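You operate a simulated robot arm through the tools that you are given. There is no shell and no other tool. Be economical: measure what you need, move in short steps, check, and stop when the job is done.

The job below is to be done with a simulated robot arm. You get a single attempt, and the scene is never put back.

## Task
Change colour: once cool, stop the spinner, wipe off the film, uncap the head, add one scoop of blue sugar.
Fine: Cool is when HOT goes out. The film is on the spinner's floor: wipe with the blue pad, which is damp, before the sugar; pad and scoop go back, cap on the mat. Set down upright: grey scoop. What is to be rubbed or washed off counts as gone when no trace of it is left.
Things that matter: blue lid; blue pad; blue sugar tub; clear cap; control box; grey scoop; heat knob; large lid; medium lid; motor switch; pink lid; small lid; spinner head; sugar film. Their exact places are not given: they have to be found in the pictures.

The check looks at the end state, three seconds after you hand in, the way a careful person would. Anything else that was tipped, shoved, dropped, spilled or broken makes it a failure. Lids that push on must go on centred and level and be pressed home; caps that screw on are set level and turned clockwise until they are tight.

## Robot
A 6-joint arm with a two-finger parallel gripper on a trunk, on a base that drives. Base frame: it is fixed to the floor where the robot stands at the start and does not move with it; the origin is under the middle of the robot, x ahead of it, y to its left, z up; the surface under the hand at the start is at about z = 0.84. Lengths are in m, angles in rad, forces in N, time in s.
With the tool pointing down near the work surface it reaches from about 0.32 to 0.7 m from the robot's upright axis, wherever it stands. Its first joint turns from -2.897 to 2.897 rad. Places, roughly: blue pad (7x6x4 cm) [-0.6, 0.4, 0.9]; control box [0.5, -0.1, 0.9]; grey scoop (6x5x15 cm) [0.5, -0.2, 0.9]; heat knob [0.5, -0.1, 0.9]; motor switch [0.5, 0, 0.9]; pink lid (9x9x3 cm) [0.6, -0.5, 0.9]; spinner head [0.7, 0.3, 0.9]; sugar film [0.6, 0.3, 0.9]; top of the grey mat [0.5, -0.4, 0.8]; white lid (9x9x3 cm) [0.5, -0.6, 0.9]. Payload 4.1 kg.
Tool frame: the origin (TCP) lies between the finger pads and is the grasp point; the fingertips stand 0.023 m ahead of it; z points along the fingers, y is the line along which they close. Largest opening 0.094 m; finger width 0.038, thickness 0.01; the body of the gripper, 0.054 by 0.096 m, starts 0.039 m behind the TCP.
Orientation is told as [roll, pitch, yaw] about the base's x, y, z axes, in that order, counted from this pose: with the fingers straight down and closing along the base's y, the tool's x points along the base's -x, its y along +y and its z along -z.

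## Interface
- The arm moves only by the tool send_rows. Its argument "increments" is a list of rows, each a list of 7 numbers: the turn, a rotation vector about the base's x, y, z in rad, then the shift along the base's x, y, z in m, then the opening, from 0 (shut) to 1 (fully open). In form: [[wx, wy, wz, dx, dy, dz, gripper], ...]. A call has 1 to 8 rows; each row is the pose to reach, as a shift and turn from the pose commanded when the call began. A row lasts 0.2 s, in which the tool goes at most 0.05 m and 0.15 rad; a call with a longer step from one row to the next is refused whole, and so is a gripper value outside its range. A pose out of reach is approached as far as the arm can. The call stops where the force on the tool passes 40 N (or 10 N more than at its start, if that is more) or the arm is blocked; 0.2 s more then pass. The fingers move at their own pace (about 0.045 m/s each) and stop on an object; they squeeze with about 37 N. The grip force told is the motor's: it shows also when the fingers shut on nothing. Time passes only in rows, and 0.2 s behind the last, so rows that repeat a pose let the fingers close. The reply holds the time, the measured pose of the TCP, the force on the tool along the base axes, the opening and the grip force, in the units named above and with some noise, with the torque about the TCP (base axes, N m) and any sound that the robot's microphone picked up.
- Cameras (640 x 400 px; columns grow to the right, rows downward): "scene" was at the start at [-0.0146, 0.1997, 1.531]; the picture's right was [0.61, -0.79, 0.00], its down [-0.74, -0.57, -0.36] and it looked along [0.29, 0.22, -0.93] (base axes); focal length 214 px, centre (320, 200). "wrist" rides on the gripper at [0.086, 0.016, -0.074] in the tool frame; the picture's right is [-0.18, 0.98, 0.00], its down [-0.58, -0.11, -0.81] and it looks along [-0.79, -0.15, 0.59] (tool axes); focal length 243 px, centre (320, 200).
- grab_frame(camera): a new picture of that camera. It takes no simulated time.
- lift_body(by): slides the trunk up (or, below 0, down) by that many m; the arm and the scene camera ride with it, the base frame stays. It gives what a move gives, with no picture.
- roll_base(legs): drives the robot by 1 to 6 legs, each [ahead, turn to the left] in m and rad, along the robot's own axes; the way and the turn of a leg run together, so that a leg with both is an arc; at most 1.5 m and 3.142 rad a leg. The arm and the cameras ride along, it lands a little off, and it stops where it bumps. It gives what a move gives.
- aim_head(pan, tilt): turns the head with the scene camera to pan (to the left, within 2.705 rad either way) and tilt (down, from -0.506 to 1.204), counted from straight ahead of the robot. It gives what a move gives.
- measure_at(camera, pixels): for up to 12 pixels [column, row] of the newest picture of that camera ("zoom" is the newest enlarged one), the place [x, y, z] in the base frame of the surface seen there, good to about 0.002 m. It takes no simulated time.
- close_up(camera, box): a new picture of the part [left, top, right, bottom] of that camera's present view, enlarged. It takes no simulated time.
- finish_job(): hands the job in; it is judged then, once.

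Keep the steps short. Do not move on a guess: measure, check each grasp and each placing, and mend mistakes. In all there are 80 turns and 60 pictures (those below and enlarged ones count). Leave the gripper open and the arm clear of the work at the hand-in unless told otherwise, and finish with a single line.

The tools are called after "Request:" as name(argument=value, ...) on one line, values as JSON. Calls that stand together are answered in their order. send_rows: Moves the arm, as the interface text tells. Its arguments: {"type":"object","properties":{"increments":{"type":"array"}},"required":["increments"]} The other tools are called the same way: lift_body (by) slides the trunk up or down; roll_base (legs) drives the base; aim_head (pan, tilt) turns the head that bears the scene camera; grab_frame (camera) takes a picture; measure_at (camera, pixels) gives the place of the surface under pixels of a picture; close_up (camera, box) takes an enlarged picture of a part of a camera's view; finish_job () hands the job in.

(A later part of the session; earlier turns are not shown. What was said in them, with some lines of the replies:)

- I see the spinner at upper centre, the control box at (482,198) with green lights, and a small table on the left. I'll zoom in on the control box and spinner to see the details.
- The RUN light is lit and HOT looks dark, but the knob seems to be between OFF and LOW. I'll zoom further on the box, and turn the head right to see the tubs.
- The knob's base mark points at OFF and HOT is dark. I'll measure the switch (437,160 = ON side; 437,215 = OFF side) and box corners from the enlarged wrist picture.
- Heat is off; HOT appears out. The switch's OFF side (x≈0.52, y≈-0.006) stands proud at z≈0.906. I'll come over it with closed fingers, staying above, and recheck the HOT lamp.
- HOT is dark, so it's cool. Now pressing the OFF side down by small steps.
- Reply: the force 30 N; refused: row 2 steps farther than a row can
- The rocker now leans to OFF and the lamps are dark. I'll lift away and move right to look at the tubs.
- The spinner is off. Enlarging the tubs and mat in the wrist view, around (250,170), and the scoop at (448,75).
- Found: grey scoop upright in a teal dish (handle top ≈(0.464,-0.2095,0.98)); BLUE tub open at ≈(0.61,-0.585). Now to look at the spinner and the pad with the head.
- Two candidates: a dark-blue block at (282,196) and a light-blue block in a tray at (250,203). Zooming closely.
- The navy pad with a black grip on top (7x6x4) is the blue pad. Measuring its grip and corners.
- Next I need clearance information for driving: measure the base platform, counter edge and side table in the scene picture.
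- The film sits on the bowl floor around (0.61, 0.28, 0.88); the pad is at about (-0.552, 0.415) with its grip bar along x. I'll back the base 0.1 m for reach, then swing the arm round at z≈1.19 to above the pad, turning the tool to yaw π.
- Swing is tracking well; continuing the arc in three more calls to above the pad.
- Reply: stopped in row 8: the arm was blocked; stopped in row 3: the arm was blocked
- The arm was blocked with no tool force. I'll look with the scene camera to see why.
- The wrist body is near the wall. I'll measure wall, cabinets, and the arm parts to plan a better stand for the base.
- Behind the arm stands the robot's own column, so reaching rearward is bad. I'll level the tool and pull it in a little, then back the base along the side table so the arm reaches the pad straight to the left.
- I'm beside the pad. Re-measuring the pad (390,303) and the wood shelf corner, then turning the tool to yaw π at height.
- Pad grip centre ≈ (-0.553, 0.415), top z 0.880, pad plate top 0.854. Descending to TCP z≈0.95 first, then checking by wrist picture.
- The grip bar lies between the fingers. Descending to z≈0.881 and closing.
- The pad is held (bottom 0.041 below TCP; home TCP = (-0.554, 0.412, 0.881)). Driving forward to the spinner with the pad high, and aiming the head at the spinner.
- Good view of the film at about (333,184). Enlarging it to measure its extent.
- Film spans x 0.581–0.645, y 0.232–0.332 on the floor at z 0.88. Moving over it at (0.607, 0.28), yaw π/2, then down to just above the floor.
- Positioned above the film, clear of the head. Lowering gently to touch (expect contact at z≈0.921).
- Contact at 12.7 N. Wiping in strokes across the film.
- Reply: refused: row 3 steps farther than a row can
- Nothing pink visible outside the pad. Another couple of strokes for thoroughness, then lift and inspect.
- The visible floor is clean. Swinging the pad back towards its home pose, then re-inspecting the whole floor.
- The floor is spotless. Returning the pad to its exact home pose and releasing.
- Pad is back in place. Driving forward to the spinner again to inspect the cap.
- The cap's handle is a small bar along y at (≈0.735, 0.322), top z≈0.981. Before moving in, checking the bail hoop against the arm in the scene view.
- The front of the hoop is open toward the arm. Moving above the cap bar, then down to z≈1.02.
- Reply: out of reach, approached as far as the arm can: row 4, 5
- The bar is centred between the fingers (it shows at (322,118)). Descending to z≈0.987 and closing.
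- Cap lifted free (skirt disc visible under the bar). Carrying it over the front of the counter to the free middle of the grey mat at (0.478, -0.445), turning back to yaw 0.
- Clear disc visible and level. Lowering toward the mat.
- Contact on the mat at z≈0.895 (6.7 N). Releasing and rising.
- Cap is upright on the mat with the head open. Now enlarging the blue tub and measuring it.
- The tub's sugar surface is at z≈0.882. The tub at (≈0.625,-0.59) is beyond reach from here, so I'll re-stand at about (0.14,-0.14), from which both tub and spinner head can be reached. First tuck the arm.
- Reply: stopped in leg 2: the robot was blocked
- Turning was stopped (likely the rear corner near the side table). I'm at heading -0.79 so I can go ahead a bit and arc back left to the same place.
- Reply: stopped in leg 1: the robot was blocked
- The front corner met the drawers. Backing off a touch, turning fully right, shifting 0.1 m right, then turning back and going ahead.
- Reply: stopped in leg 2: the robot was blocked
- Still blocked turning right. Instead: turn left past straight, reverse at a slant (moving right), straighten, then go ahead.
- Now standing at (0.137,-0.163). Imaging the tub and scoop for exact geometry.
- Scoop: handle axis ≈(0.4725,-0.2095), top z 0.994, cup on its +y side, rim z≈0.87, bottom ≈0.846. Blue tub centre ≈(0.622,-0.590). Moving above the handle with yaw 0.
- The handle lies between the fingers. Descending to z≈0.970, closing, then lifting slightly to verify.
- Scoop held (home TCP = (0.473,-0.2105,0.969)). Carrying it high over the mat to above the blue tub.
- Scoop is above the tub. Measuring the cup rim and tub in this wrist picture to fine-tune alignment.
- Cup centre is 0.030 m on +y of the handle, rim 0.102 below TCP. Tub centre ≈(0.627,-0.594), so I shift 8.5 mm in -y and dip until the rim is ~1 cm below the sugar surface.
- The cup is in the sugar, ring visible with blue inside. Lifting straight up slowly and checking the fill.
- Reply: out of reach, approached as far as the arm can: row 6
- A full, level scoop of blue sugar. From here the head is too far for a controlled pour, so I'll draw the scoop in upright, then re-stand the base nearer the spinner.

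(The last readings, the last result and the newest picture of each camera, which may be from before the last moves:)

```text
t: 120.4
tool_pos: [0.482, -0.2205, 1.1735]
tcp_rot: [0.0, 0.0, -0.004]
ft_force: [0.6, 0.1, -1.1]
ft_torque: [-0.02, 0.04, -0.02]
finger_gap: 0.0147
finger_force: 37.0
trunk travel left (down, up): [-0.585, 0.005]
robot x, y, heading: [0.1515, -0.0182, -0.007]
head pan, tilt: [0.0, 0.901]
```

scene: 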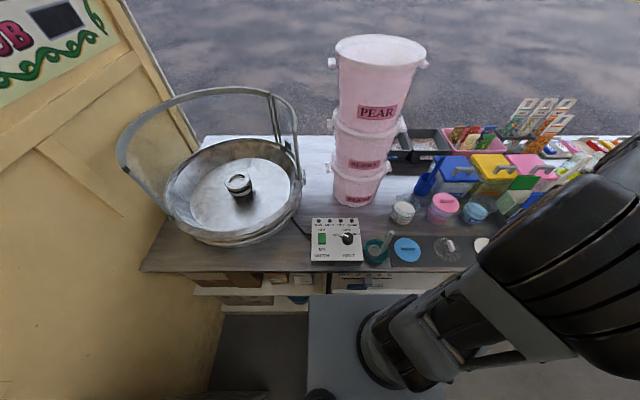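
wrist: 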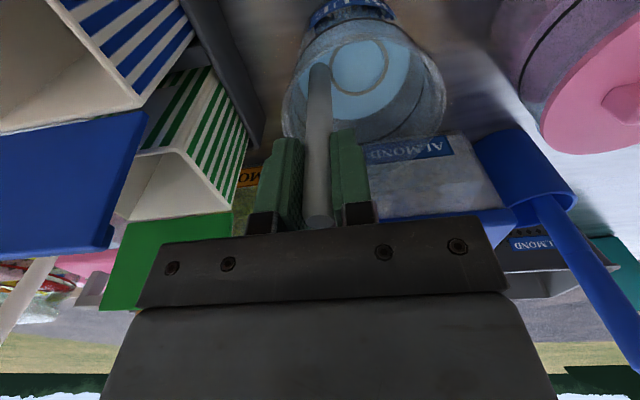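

The base stands at (0.154,-0.015) with the trunk raised. Moving the upright scoop over toward the spinner while turning to yaw 1.77.

Request:
send_rows(increments=[[0, 0, 0.14, -0.0015, 0.0375, -0.005, 0], [0, 0, 0.28, -0.003, 0.075, -0.01, 0], [0, 0, 0.42, -0.0045, 0.1125, -0.015, 0], [0, 0, 0.56, -0.006, 0.15, -0.02, 0], [0, 0, 0.7, -0.0075, 0.1875, -0.025, 0], [0, 0, 0.84, -0.009, 0.225, -0.03, 0], [0, 0, 0.98, -0.0105, 0.2625, -0.03, 0], [0, 0, 1.12, -0.012, 0.3005, -0.03, 0]])

Request:
send_rows(increments=[[0, 0, 0.094, 0.027, 0.029, 0, 0], [0, 0, 0.188, 0.054, 0.058, 0, 0], [0, 0, 0.282, 0.081, 0.088, 0, 0], [0, 0, 0.376, 0.108, 0.117, 0, 0], [0, 0, 0.47, 0.135, 0.146, 0, 0], [0, 0, 0.564, 0.162, 0.176, 0, 0], [0, 0, 0.655, 0.19, 0.205, 0, 0]])

Request:
aim_head(pan=0.45, tilt=0.9)

Request:
grab_frame(camera="scene")

```text
t: 122.2
tool_pos: [0.4694, 0.0789, 1.1438]
tcp_rot: [0.0, -0.001, 1.118]
ft_force: [0.5, -1.0, -1.3]
ft_torque: [-0.04, -0.02, 0.0]
finger_gap: 0.0149
finger_force: 37.0
trunk travel left (down, up): [-0.585, 0.005]
robot x, y, heading: [0.1501, -0.0188, -0.011]
head pan, tilt: [0.0, 0.901]
```

```text
t: 123.8
tool_pos: [0.6626, 0.2849, 1.1423]
tcp_rot: [-0.002, 0.001, 1.77]
ft_force: [-0.5, -0.7, -1.2]
ft_torque: [-0.05, -0.01, -0.01]
finger_gap: 0.0144
finger_force: 37.1
trunk travel left (down, up): [-0.585, 0.005]
robot x, y, heading: [0.153, -0.0127, -0.007]
head pan, tilt: [0.0, 0.901]
```

```text
t: 124.7
tool_pos: [0.6626, 0.2844, 1.1431]
tcp_rot: [0.001, 0.0, 1.769]
ft_force: [0.2, 0.4, -1.1]
ft_torque: [-0.01, 0.0, -0.03]
finger_gap: 0.0147
finger_force: 36.9
trunk travel left (down, up): [-0.585, 0.005]
robot x, y, heading: [0.1503, -0.0138, -0.012]
head pan, tilt: [0.45, 0.901]
```

```text
5 pictures are left
```

scene: 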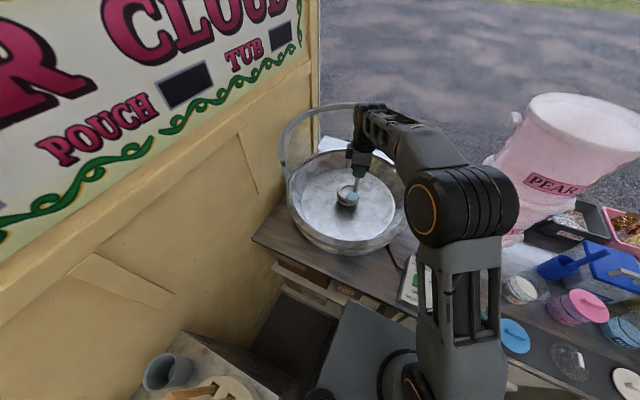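

Scoop is just in front of the head, still full. Moving to the start-of-pour pose: lip above the head's well, tilt 0.2 rad.

Request:
send_rows(increments=[[0, 0, 0, 0.035, 0.015, 0, 0], [0.01, -0.049, 0, 0.065, 0.028, 0, 0], [0.02, -0.098, 0, 0.09, 0.038, -0.02, 0], [0.04, -0.196, 0, 0.106, 0.0444, -0.043, 0], [0.04, -0.196, 0, 0.106, 0.0444, -0.043, 0]])

Request:
close_up(camera="scene", box=[300, 120, 420, 240])

```text
t: 125.9
tool_pos: [0.766, 0.3287, 1.1019]
tcp_rot: [-0.201, -0.002, 1.772]
ft_force: [-0.1, 0.1, -0.9]
ft_torque: [0.01, 0.02, 0.02]
finger_gap: 0.0145
finger_force: 36.9
trunk travel left (down, up): [-0.585, 0.005]
robot x, y, heading: [0.1496, -0.0112, -0.007]
head pan, tilt: [0.45, 0.901]
```

```text
3.33 times, centred on (360, 180) of scene
```

zoom: 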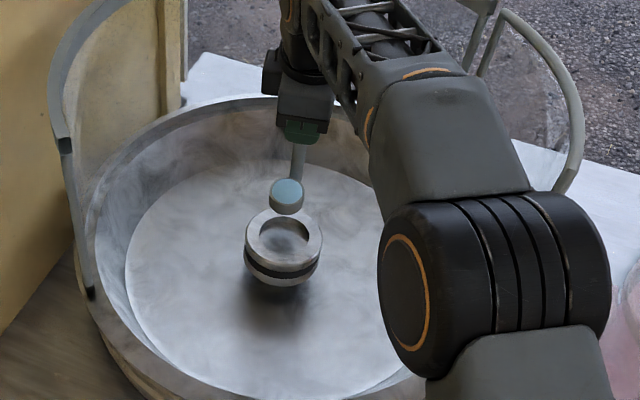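

Checking lip versus well by measurement.

Request:
measure_at(camera="zoom", pixels=[[287, 203], [272, 190], [302, 190], [287, 182], [287, 190], [285, 250], [260, 240], [312, 240], [285, 268], [255, 225], [285, 238], [315, 232]])

```text
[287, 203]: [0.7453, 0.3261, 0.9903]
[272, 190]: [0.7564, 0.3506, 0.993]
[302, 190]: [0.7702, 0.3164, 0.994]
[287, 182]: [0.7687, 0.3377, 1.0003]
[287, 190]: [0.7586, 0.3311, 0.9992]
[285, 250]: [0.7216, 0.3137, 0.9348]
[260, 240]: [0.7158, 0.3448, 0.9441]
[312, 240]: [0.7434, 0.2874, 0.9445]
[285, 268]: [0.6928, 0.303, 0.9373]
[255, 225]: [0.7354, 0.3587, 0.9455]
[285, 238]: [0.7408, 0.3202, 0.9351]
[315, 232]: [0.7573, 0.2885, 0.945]
```

Lip edge is at (0.743,0.325,0.99) directly over the well (centre ≈(0.737,0.322), z 0.935). Pouring: tilting while holding the lip in place.

Request:
send_rows(increments=[[0.0294, -0.1451, 0, -0.0204, -0.0041, 0.0031, 0], [0.0588, -0.2901, 0, -0.037, -0.0075, 0.0037, 0], [0.0882, -0.4352, 0, -0.0536, -0.0109, 0.0018, 0], [0.1176, -0.5802, 0, -0.0698, -0.0142, -0.0027, 0], [0.147, -0.7253, 0, -0.0851, -0.0173, -0.0096, 0], [0.1764, -0.8703, 0, -0.0992, -0.0201, -0.0187, 0], [0.2058, -1.0154, 0, -0.1118, -0.0227, -0.0299, 0], [0.2353, -1.1604, 0, -0.1226, -0.0249, -0.0429, 0]])

```text
t: 127.7
tool_pos: [0.6419, 0.3036, 1.0576]
tcp_rot: [-1.384, -0.002, 1.773]
ft_force: [1.3, -0.1, -0.8]
ft_torque: [-0.02, 0.07, -0.03]
finger_gap: 0.0147
finger_force: 37.3
trunk travel left (down, up): [-0.585, 0.005]
robot x, y, heading: [0.1502, -0.0123, -0.01]
head pan, tilt: [0.45, 0.901]
```

Mostly tipped; continuing to about 1.98 rad while raising to keep the gripper clear of the rim, and holding to empty.

Request:
send_rows(increments=[[0.0294, -0.1451, 0, -0.0088, -0.0018, -0.0108, 0], [0.0588, -0.2901, 0, -0.0158, -0.0032, -0.0174, 0], [0.0882, -0.4352, 0, -0.0203, -0.0041, -0.0108, 0], [0.1176, -0.5802, 0, -0.0224, -0.0046, 0.0075, 0], [0.1176, -0.5802, 0, -0.0224, -0.0046, 0.0075, 0], [0.1176, -0.5802, 0, -0.0224, -0.0046, 0.0075, 0], [0.1176, -0.5802, 0, -0.0224, -0.0046, 0.0075, 0], [0.1176, -0.5802, 0, -0.0224, -0.0046, 0.0075, 0]])

Request:
close_up(camera="scene", box=[300, 120, 420, 240])

```text
t: 129.5
tool_pos: [0.6213, 0.3001, 1.0647]
tcp_rot: [-1.978, 0.003, 1.773]
ft_force: [-1.1, 0.2, -1.2]
ft_torque: [-0.04, 0.1, 0.04]
finger_gap: 0.0145
finger_force: 37.4
trunk travel left (down, up): [-0.585, 0.005]
robot x, y, heading: [0.1474, -0.0114, -0.01]
head pan, tilt: [0.45, 0.901]
```

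```text
3.33 times, centred on (360, 180) of scene
```

zoom: 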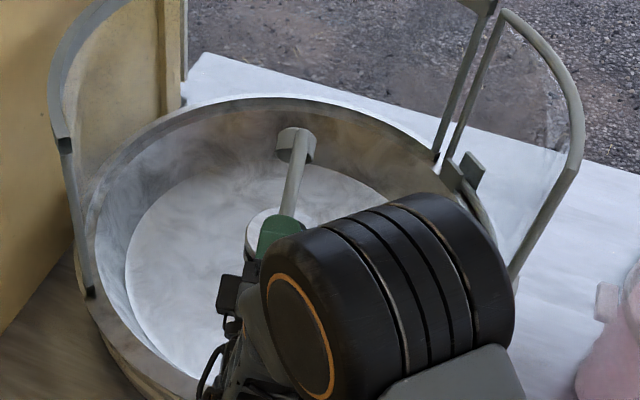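

Scoop emptied with nothing visible on the floor. Untilting while rising, staying above the bowl.

Request:
send_rows(increments=[[-0.0294, 0.1451, 0, 0, 0, 0.012, 0], [-0.0588, 0.2901, 0, 0, 0, 0.024, 0], [-0.0882, 0.4352, 0, 0, 0, 0.036, 0], [-0.1176, 0.5802, 0, 0, 0, 0.048, 0], [-0.147, 0.7253, 0, 0, 0, 0.06, 0], [-0.1764, 0.8703, 0, 0, 0, 0.07, 0], [-0.2058, 1.0154, 0, 0, 0, 0.08, 0], [-0.2353, 1.1604, 0, 0, 0, 0.085, 0]])

Request:
send_rows(increments=[[-0.0294, 0.1451, 0, 0, 0, 0, 0], [-0.0588, 0.2901, 0, 0, 0, 0, 0], [-0.0882, 0.4352, 0, 0, 0, 0, 0], [-0.1176, 0.5802, 0, 0, 0, 0, 0], [-0.147, 0.7253, 0, 0, 0, 0, 0], [-0.1577, 0.7775, 0, 0, 0, 0, 0]])

```text
t: 131.3
tool_pos: [0.6208, 0.3011, 1.1509]
tcp_rot: [-0.793, -0.004, 1.774]
ft_force: [-0.5, -0.3, -0.6]
ft_torque: [0.0, 0.08, 0.0]
finger_gap: 0.0146
finger_force: 36.8
trunk travel left (down, up): [-0.585, 0.005]
robot x, y, heading: [0.1523, -0.0123, -0.014]
head pan, tilt: [0.45, 0.901]
```

```text
t: 132.7
tool_pos: [0.6216, 0.2992, 1.1496]
tcp_rot: [0.003, -0.003, 1.773]
ft_force: [0.7, -1.1, -0.6]
ft_torque: [0.0, -0.04, 0.0]
finger_gap: 0.0146
finger_force: 37.3
trunk travel left (down, up): [-0.585, 0.005]
robot x, y, heading: [0.1499, -0.0128, -0.011]
head pan, tilt: [0.45, 0.901]
```

Upright again. Carrying the empty scoop back above its dish with yaw 0.

Request:
send_rows(increments=[[0, 0, -0.11, -0.019, -0.0275, 0, 0], [0, 0, -0.22, -0.038, -0.055, 0, 0], [0, 0, -0.33, -0.057, -0.0825, 0, 0], [0, 0, -0.44, -0.076, -0.11, 0, 0], [0, 0, -0.55, -0.095, -0.1375, 0, 0], [0, 0, -0.66, -0.114, -0.165, 0, 0], [0, 0, -0.77, -0.133, -0.1925, 0, 0], [0, 0, -0.88, -0.152, -0.22, 0, 0]])

Request:
send_rows(increments=[[0, 0, -0.1275, 0.0005, -0.0414, 0, 0], [0, 0, -0.255, 0.001, -0.0828, -0.005, 0], [0, 0, -0.3825, 0.0015, -0.1242, -0.01, 0], [0, 0, -0.51, 0.002, -0.1656, -0.015, 0], [0, 0, -0.6375, 0.0025, -0.207, -0.02, 0], [0, 0, -0.765, 0.003, -0.2484, -0.03, 0], [0, 0, -0.893, 0.0035, -0.29, -0.04, 0], [0, 0, -0.893, 0.0035, -0.29, -0.06, 0]])

Request:
grab_frame(camera="wrist")

```text
t: 134.5
tool_pos: [0.47, 0.0802, 1.1504]
tcp_rot: [0.001, -0.002, 0.89]
ft_force: [-0.8, -0.6, 0.2]
ft_torque: [-0.01, -0.01, -0.01]
finger_gap: 0.0145
finger_force: 36.7
trunk travel left (down, up): [-0.585, 0.005]
robot x, y, heading: [0.1511, -0.011, -0.008]
head pan, tilt: [0.45, 0.901]
```

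```text
t: 136.3
tool_pos: [0.4734, -0.2124, 1.0891]
tcp_rot: [0.001, -0.001, -0.003]
ft_force: [-0.1, -0.2, -0.1]
ft_torque: [-0.01, -0.01, -0.01]
finger_gap: 0.0143
finger_force: 36.8
trunk travel left (down, up): [-0.585, 0.005]
robot x, y, heading: [0.1513, -0.0166, -0.006]
head pan, tilt: [0.45, 0.901]
```

```text
2 pictures are left
```

wrist: 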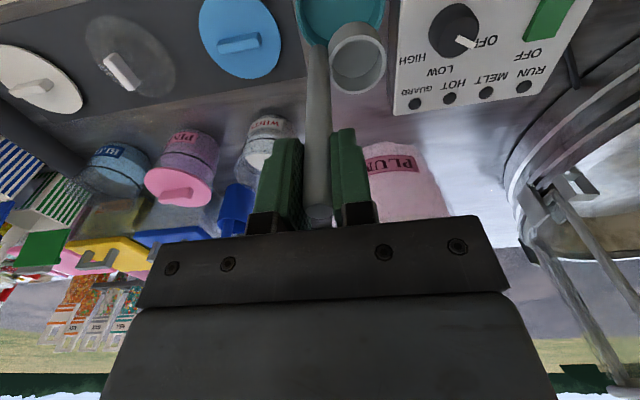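

Scoop is empty and unshifted in the grip. Lowering into the dish at its home pose.

Request:
send_rows(increments=[[0, 0, 0.002, -0.0003, 0.0018, -0.04, 0], [0, 0, 0.002, -0.0003, 0.0018, -0.08, 0], [0, 0, 0.002, -0.0003, 0.0018, -0.105, 0], [0, 0, 0.002, -0.0003, 0.0018, -0.115, 0], [0, 0, 0.002, -0.0003, 0.0018, -0.1195, 0], [0, 0, 0.002, -0.0003, 0.0018, -0.1195, 0]])

```text
t: 137.7
tool_pos: [0.4731, -0.2098, 0.9726]
tcp_rot: [-0.001, -0.005, 0.0]
ft_force: [-2.9, -3.3, 26.0]
ft_torque: [0.36, -0.09, 0.06]
finger_gap: 0.0149
finger_force: 37.3
trunk travel left (down, up): [-0.585, 0.005]
robot x, y, heading: [0.1474, -0.0159, -0.006]
head pan, tilt: [0.45, 0.901]
```

Bottom contact (26 N) ~3.5 mm early, consistent with a tiny slip in the grip. Easing up 2.5 mm, then releasing slowly and rising.

Request:
send_rows(increments=[[0, 0, 0, 0, 0, 0.003, 0], [0, 0, 0, 0, 0, 0.003, 0]])

Request:
send_rows(increments=[[0, 0, 0, 0, 0, 0, 0.25], [0, 0, 0, 0, 0, 0, 0.5], [0, 0, 0, 0, 0, 0, 0.5], [0, 0, 0, 0, 0, 0.03, 0.5], [0, 0, 0, 0, 0, 0.07, 0.5], [0, 0, 0, 0, 0, 0.11, 0.6], [0, 0, 0, 0, 0, 0.15, 0.8], [0, 0, 0, 0, -0.02, 0.19, 1]])

Request:
send_rows(increments=[[0, 0, 0, 0.0, -0.045, 0, 1], [0, 0, 0, 0.0, -0.09, 0, 1], [0, 0, 0, 0.0, -0.135, 0, 1], [0, 0, 0, 0.0, -0.18, 0, 1], [0, 0, 0, -0.02, -0.22, 0, 1], [0, 0, 0, -0.04, -0.26, 0, 1]])

Request:
aim_head(pan=0.15, tilt=0.9)

Request:
close_up(camera="scene", box=[200, 110, 520, 310])

```text
t: 138.3
tool_pos: [0.4717, -0.2084, 0.9736]
tcp_rot: [0.0, 0.001, -0.002]
ft_force: [0.3, -0.1, -1.3]
ft_torque: [-0.01, -0.01, 0.0]
finger_gap: 0.0145
finger_force: 37.0
trunk travel left (down, up): [-0.585, 0.005]
robot x, y, heading: [0.1517, -0.0138, -0.011]
head pan, tilt: [0.45, 0.901]
```

```text
t: 140.1
tool_pos: [0.4722, -0.2319, 1.1652]
tcp_rot: [0.003, 0.0, -0.001]
ft_force: [0.8, 0.1, -0.2]
ft_torque: [0.0, -0.01, -0.01]
finger_gap: 0.0939
finger_force: 0.1
trunk travel left (down, up): [-0.585, 0.005]
robot x, y, heading: [0.1503, -0.014, -0.014]
head pan, tilt: [0.45, 0.901]
```

```text
t: 141.5
tool_pos: [0.4317, -0.4902, 1.1653]
tcp_rot: [0.002, -0.002, 0.001]
ft_force: [-0.7, -0.1, 0.5]
ft_torque: [-0.03, 0.01, -0.03]
finger_gap: 0.0939
finger_force: 0.0
trunk travel left (down, up): [-0.585, 0.005]
robot x, y, heading: [0.1508, -0.0134, -0.011]
head pan, tilt: [0.45, 0.901]
```

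```text
t: 142.3
tool_pos: [0.4321, -0.4887, 1.1656]
tcp_rot: [0.0, -0.002, -0.001]
ft_force: [0.1, 0.2, 0.2]
ft_torque: [0.04, 0.02, 0.02]
finger_gap: 0.0938
finger_force: 0.0
trunk travel left (down, up): [-0.585, 0.005]
robot x, y, heading: [0.1474, -0.0136, -0.011]
head pan, tilt: [0.15, 0.901]
```

```text
2.00 times, centred on (360, 210) of scene
```

zoom: 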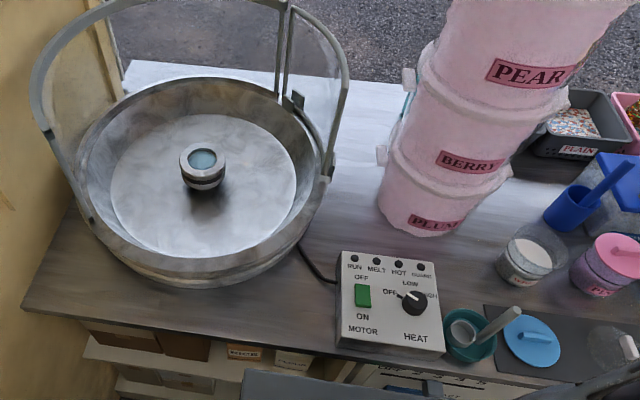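

The head's well holds blue sugar, the floor is clean, and the lamps are out. Last check: is the scoop vertical (handle top and base)?

Request:
measure_at(camera="zoom", pixels=[[514, 311], [500, 322], [488, 333], [482, 340], [462, 332], [205, 160]])

```text
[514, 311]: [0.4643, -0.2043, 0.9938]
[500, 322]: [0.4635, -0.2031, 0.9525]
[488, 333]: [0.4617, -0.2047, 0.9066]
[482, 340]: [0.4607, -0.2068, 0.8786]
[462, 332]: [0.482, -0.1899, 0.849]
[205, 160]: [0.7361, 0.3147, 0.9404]
```

The scoop stands vertical in its dish with its top at z 0.994. Everything is in place, the gripper is open and the arm is clear, so I'm handing in.

Request:
finish_job()

```text
The job is handed in.
```

The colour change is done and handed in: the spinner is off with HOT out, the film is wiped away, the clear cap is on the mat, one scoop of blue sugar is in the head, and the pad and upright grey scoop are back in their places.
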